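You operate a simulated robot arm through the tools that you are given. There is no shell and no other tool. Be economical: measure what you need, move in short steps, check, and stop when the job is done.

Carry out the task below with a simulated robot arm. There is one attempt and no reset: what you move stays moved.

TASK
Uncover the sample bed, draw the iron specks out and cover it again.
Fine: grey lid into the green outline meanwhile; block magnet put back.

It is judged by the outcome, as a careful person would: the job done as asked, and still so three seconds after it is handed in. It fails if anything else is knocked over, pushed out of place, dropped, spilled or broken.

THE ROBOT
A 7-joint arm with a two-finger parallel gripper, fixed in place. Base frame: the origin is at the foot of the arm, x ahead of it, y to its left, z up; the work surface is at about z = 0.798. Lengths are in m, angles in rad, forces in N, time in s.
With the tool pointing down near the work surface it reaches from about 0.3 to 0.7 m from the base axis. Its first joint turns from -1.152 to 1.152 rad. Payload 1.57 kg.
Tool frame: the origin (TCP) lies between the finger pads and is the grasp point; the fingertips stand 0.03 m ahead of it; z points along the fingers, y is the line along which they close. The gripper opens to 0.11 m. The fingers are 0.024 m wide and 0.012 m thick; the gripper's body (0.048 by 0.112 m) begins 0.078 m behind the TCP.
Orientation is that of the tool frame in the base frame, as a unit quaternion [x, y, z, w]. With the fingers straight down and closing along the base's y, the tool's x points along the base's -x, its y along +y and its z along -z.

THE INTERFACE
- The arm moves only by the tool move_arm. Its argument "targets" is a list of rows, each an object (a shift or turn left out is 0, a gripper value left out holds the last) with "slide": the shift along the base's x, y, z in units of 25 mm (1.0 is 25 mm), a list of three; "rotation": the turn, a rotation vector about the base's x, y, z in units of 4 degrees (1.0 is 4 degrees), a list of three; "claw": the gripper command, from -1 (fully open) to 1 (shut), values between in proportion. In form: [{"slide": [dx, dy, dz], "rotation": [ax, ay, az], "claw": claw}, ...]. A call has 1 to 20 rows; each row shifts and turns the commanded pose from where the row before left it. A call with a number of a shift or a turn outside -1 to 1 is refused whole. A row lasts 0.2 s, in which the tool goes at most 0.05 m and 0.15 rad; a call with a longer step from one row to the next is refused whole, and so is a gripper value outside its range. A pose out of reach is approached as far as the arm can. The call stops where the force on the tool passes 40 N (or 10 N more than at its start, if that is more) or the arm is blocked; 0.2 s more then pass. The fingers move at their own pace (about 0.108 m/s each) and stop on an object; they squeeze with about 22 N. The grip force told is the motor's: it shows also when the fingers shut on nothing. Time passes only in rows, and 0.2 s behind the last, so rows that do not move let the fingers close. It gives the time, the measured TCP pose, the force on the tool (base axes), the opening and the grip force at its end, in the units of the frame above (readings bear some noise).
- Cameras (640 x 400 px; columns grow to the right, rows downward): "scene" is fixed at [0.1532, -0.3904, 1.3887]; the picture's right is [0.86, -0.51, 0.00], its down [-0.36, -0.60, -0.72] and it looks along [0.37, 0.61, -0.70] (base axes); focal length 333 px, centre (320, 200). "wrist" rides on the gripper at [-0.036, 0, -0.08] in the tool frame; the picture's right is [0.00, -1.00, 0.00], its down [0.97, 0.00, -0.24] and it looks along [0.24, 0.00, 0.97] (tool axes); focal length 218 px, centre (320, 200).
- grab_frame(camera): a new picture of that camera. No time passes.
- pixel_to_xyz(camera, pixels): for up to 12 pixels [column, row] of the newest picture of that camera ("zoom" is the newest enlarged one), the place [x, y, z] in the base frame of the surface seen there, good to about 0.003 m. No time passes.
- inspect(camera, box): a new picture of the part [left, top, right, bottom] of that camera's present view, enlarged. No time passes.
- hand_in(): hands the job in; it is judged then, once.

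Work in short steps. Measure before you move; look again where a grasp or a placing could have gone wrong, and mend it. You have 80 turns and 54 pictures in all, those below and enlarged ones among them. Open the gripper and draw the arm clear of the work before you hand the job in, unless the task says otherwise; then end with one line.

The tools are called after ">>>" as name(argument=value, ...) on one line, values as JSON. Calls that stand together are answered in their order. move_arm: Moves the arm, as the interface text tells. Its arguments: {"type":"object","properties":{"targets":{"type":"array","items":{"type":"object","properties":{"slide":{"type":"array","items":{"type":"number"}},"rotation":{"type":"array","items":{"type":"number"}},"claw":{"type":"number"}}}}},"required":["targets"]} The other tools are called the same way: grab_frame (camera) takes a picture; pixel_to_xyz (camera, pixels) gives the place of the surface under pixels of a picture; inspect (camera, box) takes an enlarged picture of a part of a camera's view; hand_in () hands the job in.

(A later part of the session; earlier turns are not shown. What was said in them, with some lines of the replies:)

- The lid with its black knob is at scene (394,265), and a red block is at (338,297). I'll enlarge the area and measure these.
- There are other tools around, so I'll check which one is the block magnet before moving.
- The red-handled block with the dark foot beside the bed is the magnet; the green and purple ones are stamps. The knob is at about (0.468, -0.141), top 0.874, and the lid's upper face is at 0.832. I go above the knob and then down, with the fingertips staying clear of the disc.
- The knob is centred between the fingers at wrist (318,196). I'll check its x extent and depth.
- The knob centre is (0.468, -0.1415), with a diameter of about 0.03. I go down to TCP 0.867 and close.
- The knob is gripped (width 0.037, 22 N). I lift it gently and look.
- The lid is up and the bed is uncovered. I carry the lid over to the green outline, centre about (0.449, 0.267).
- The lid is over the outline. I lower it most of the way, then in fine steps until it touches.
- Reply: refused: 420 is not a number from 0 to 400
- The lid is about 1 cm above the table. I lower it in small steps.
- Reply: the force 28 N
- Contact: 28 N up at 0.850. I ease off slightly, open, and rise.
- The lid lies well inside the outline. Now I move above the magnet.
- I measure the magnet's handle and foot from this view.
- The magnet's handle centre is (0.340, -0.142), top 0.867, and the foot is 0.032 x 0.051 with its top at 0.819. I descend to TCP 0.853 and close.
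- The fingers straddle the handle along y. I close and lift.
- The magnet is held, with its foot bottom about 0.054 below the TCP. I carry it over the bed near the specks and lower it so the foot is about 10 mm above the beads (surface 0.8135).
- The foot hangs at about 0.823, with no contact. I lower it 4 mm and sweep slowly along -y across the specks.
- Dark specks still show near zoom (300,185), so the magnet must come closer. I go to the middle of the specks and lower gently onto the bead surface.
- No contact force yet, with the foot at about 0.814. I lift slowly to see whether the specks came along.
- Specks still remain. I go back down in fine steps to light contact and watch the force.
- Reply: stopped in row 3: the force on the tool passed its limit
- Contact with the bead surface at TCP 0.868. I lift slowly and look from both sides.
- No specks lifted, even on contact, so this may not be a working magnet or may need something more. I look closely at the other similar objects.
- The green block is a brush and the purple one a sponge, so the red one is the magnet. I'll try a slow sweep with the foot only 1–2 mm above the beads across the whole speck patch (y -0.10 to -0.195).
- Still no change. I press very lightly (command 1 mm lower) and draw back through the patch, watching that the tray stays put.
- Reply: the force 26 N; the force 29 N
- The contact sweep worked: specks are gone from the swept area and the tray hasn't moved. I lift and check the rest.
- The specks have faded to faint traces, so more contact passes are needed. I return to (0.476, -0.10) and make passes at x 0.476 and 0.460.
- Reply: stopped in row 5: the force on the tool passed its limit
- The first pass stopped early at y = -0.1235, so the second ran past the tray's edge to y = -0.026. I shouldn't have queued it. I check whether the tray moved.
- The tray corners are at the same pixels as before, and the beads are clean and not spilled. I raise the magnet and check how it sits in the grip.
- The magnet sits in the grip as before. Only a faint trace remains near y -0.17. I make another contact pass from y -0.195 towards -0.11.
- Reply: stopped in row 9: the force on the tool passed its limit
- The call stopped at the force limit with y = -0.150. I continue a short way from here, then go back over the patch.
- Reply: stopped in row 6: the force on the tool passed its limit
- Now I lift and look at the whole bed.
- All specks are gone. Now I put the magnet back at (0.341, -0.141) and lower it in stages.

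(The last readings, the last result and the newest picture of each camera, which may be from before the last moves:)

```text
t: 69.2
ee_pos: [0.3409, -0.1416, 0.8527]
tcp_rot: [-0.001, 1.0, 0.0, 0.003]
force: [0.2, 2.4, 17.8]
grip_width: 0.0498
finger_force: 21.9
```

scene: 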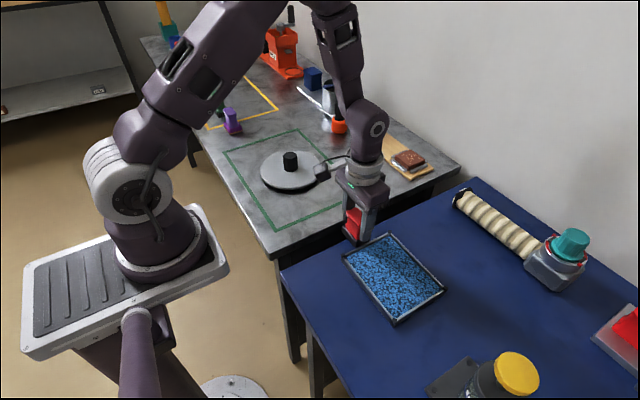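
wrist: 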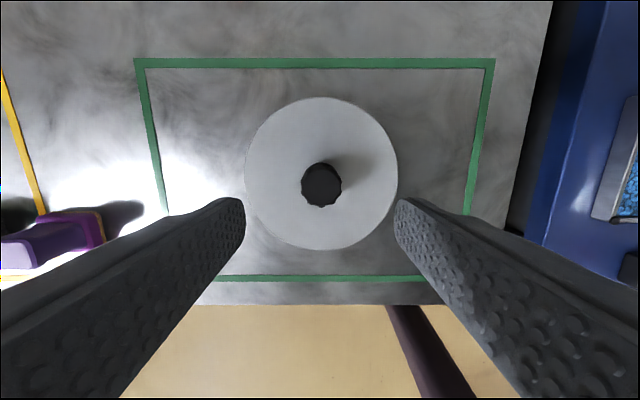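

Contact (18 N). I release the magnet, rise, and check it.

>>> move_arm(targets=[{"slide": [0, 0, 0.03]}, {"claw": 0}, {"claw": -0.4}, {"claw": -0.4}, {"claw": -0.4}, {"slide": [0, 0, 0.6]}, {"slide": [0, 0, 1]}, {"slide": [0, 0, 1]}, {"slide": [0, 0, 1]}, {"slide": [0, 0, 1]}, {"slide": [0, 0, 0.6]}, {}])

>>> inspect(camera="scene", box=[290, 250, 400, 340])

>>> pixel_to_xyz(camera="zoom", pixels=[[219, 205], [285, 300], [355, 265], [240, 150], [345, 205], [295, 232], [285, 125]])

```text
t: 71.8
ee_pos: [0.3419, -0.1412, 0.9834]
tcp_rot: [-0.001, 1.0, 0.0, 0.002]
force: [-0.7, 0.8, 0.8]
grip_width: 0.0771
finger_force: 0.0
```

```text
4.44 times, centred on (345, 295) of scene
```

zoom: 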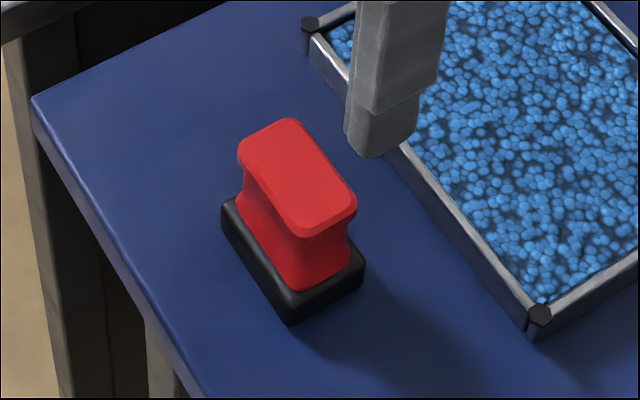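

```text
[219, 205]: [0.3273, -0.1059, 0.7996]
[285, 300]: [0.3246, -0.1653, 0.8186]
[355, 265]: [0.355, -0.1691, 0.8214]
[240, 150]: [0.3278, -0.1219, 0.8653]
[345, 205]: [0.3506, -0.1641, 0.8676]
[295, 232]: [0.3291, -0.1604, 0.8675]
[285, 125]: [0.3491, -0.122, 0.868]
```

The magnet stands within 1–2 mm of its original place. Now I return to the lid at (0.450, 0.2645).

>>> move_arm(targets=[{"slide": [0.3, 1, 0]}, {"slide": [0.3, 1, 0]}, {"slide": [0.3, 1, 0]}, {"slide": [0.3, 1, 0]}, {"slide": [0.3, 1, 0]}, {"slide": [0.3, 1, 0]}, {"slide": [0.3, 1, 0]}, {"slide": [0.3, 1, 0]}, {"slide": [0.3, 1, 0]}, {"slide": [0.3, 1, 0]}, {"slide": [0.3, 1, 0]}, {"slide": [0.3, 1, 0]}, {"slide": [0.3, 1, 0]}, {"slide": [0.3, 1, 0]}, {"slide": [0.12, 1, 0]}, {"slide": [0, 1, 0]}, {"slide": [0, 0.2, 0]}, {"slide": [0, 0, -0.6]}, {}])

>>> grab_frame(camera="wrist")

>>> pixel_to_xyz(camera="wrist", pixels=[[320, 167], [320, 204], [320, 185], [304, 185], [338, 185], [320, 100], [320, 247], [248, 170], [396, 170]])

```text
t: 75.8
ee_pos: [0.4496, 0.2622, 0.9678]
tcp_rot: [-0.002, 1.0, 0.0, 0.003]
force: [-0.1, 0.6, 0.0]
grip_width: 0.0768
finger_force: 0.1
```

```text
16 pictures are left
```

wrist: 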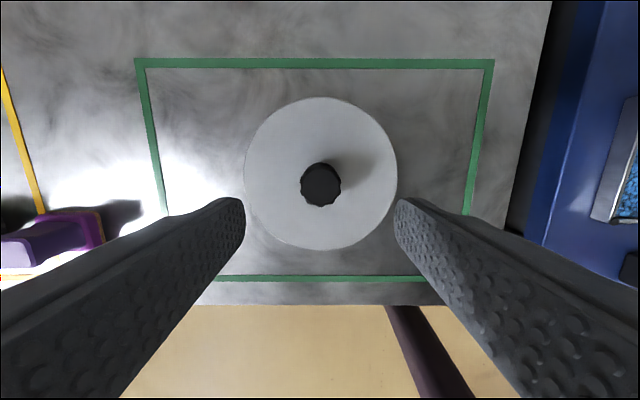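

```text
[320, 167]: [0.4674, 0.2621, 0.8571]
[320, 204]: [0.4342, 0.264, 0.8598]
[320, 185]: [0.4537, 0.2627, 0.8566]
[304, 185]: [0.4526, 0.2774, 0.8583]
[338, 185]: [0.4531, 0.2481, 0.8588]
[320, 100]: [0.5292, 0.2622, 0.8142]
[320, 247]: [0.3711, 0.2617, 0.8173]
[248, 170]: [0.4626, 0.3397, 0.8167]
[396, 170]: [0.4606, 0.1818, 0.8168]
```

The lid hasn't moved and is centred. I descend to TCP 0.852, close and lift.

>>> move_arm(targets=[{"slide": [0.03, 0.05, -1]}, {"slide": [0, 0, -1]}, {"slide": [0, 0, -1]}, {"slide": [0, 0, -1]}, {"slide": [0, 0, -0.6]}, {}, {"claw": 1}, {"claw": 1}, {"claw": 1}, {"claw": 1}])

>>> move_arm(targets=[{"slide": [0, 0, 0.4]}, {"slide": [0, 0, 1]}, {"slide": [0, 0, 1]}, {"slide": [0, 0, 1]}, {"slide": [0, 0, 0.9]}, {}])

```text
t: 78.0
ee_pos: [0.4492, 0.2642, 0.8508]
tcp_rot: [-0.002, 1.0, -0.001, 0.003]
force: [0.3, 0.1, 0.2]
grip_width: 0.037
finger_force: 22.3
```

```text
t: 79.3
ee_pos: [0.4494, 0.2644, 0.9612]
tcp_rot: [-0.002, 1.0, 0.001, 0.003]
force: [-0.3, -0.1, -0.5]
grip_width: 0.0371
finger_force: 21.6
```

The lid is held. I carry it back above the bed at (0.4685, -0.141).

>>> move_arm(targets=[{"slide": [0, -0.6, 0]}, {"slide": [0.05, -1, 0]}, {"slide": [0.05, -1, 0]}, {"slide": [0.05, -1, 0]}, {"slide": [0.05, -1, 0]}, {"slide": [0.05, -1, 0]}, {"slide": [0.05, -1, 0]}, {"slide": [0.05, -1, 0]}, {"slide": [0.05, -1, 0]}, {"slide": [0.05, -1, 0]}, {"slide": [0.05, -1, 0]}, {"slide": [0.05, -1, 0]}, {"slide": [0.05, -1, 0]}, {"slide": [0.05, -1, 0]}, {"slide": [0.05, -1, 0]}, {"slide": [0.06, -1, 0]}, {"slide": [0, -0.6, 0]}, {}, {}])

>>> grab_frame(camera="scene")

```text
t: 83.3
ee_pos: [0.4672, -0.1387, 0.96]
tcp_rot: [-0.001, 1.0, 0.0, 0.003]
force: [0.2, 0.0, -0.6]
grip_width: 0.0369
finger_force: 21.7
```

```text
15 pictures are left
```

scene: 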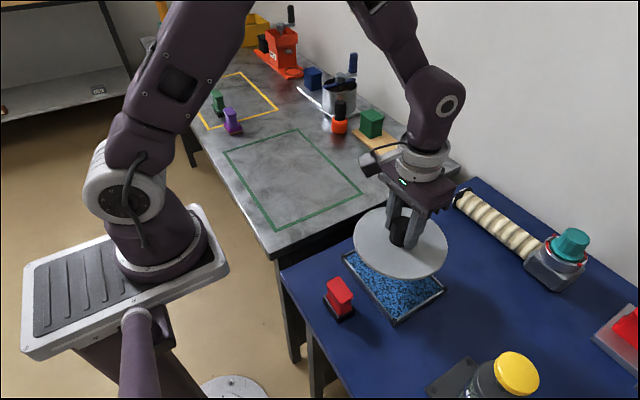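

Near the lower corner the beads look darker, so I zoom in before covering.

>>> inspect(camera="scene", box=[340, 225, 450, 325])

```text
4.00 times, centred on (395, 275) of scene
```

zoom: 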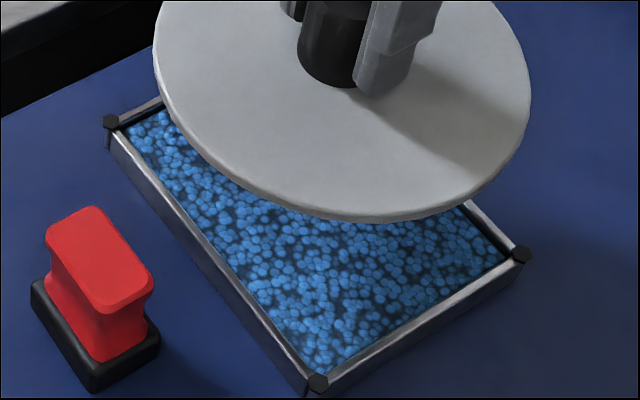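

The beads are clean; those are only shadowed gaps. I lower the lid to just above its resting height (TCP about 0.868–0.869).

>>> move_arm(targets=[{"slide": [0.03, -0.08, -1]}, {"slide": [0, 0, -1]}, {"slide": [0, 0, -0.8]}, {"slide": [0, 0, -0.5]}, {"slide": [0, 0, -0.2]}, {}, {}])

```text
t: 85.0
ee_pos: [0.4694, -0.1423, 0.8711]
tcp_rot: [-0.002, 1.0, 0.0, 0.002]
force: [-0.3, 0.6, -1.1]
grip_width: 0.0372
finger_force: 21.6
```

>>> move_arm(targets=[{"slide": [0, 0, -0.08]}, {}, {"slide": [0, 0, -0.05]}, {}])

```text
t: 86.0
ee_pos: [0.4684, -0.1421, 0.869]
tcp_rot: [-0.002, 1.0, 0.0, 0.003]
force: [-0.5, 0.6, -1.7]
grip_width: 0.0371
finger_force: 21.9
```

>>> move_arm(targets=[{"slide": [0, 0, -0.05]}, {}, {}])

```text
t: 86.8
ee_pos: [0.4697, -0.1415, 0.8684]
tcp_rot: [-0.002, 1.0, 0.0, 0.003]
force: [0.0, 0.3, -1.1]
grip_width: 0.0372
finger_force: 21.6
```

>>> move_arm(targets=[{"slide": [0, 0, -0.05]}, {}, {}])

```text
t: 87.5
ee_pos: [0.4699, -0.1425, 0.8674]
tcp_rot: [-0.002, 1.0, 0.0, 0.004]
force: [-3.0, 1.3, 21.0]
grip_width: 0.0369
finger_force: 22.3
```

Seated (21 N). I release, rise and draw clear.

>>> move_arm(targets=[{"slide": [0, 0, 0.03]}, {"claw": 0.2}, {"claw": -0.2}, {"claw": -0.4}, {"claw": -0.4}, {"slide": [0, 0, 0.6]}, {"slide": [0, 0, 1]}, {"slide": [0, 0, 1]}, {"slide": [0, 0, 1], "claw": -1}, {"slide": [0, 0, 1]}, {"slide": [0, 0, 1]}, {"slide": [-0.5, 0.5, 1]}, {"slide": [-0.8, 0.6, 1]}, {"slide": [-0.8, 0.6, 0.5]}, {}])

>>> grab_frame(camera="scene")

>>> inspect(camera="scene", box=[270, 200, 480, 331])

>>> inspect(camera="wrist", box=[220, 30, 440, 250])

```text
t: 90.8
ee_pos: [0.4172, -0.1003, 1.0705]
tcp_rot: [-0.002, 1.0, 0.0, 0.002]
force: [-0.4, 0.7, 0.3]
grip_width: 0.1099
finger_force: 0.0
```

```text
13 pictures are left
```

scene: 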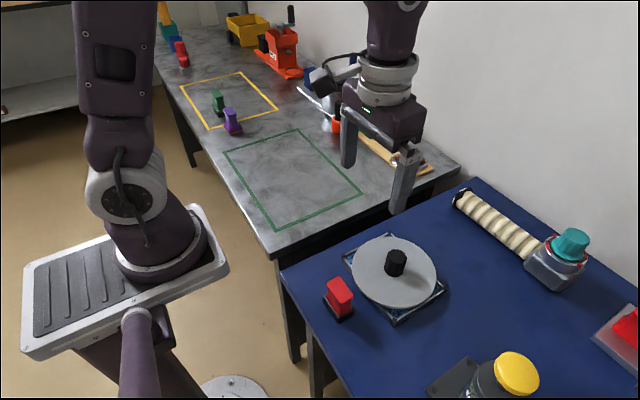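

```text
3.05 times, centred on (375, 266) of scene
```

zoom: 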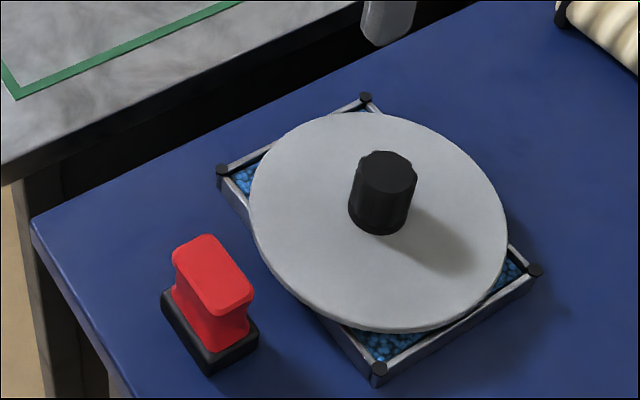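

```text
1.82 times, centred on (330, 140) of wrist
```

zoom: 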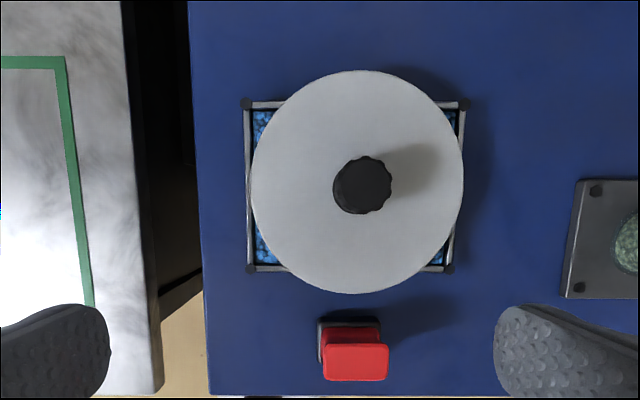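

The lid is back on the bed as it was at the start, the magnet is in its place, and nothing else has moved. I hand it in.

>>> hand_in()

```text
The job is handed in.
```

The sample bed is covered again with no iron specks left showing, the block magnet is back within 1–2 mm of where it stood, and the grey lid waited inside the green outline meanwhile. On one sweep the magnet overran the tray's edge, but the tray did not move and nothing spilled.
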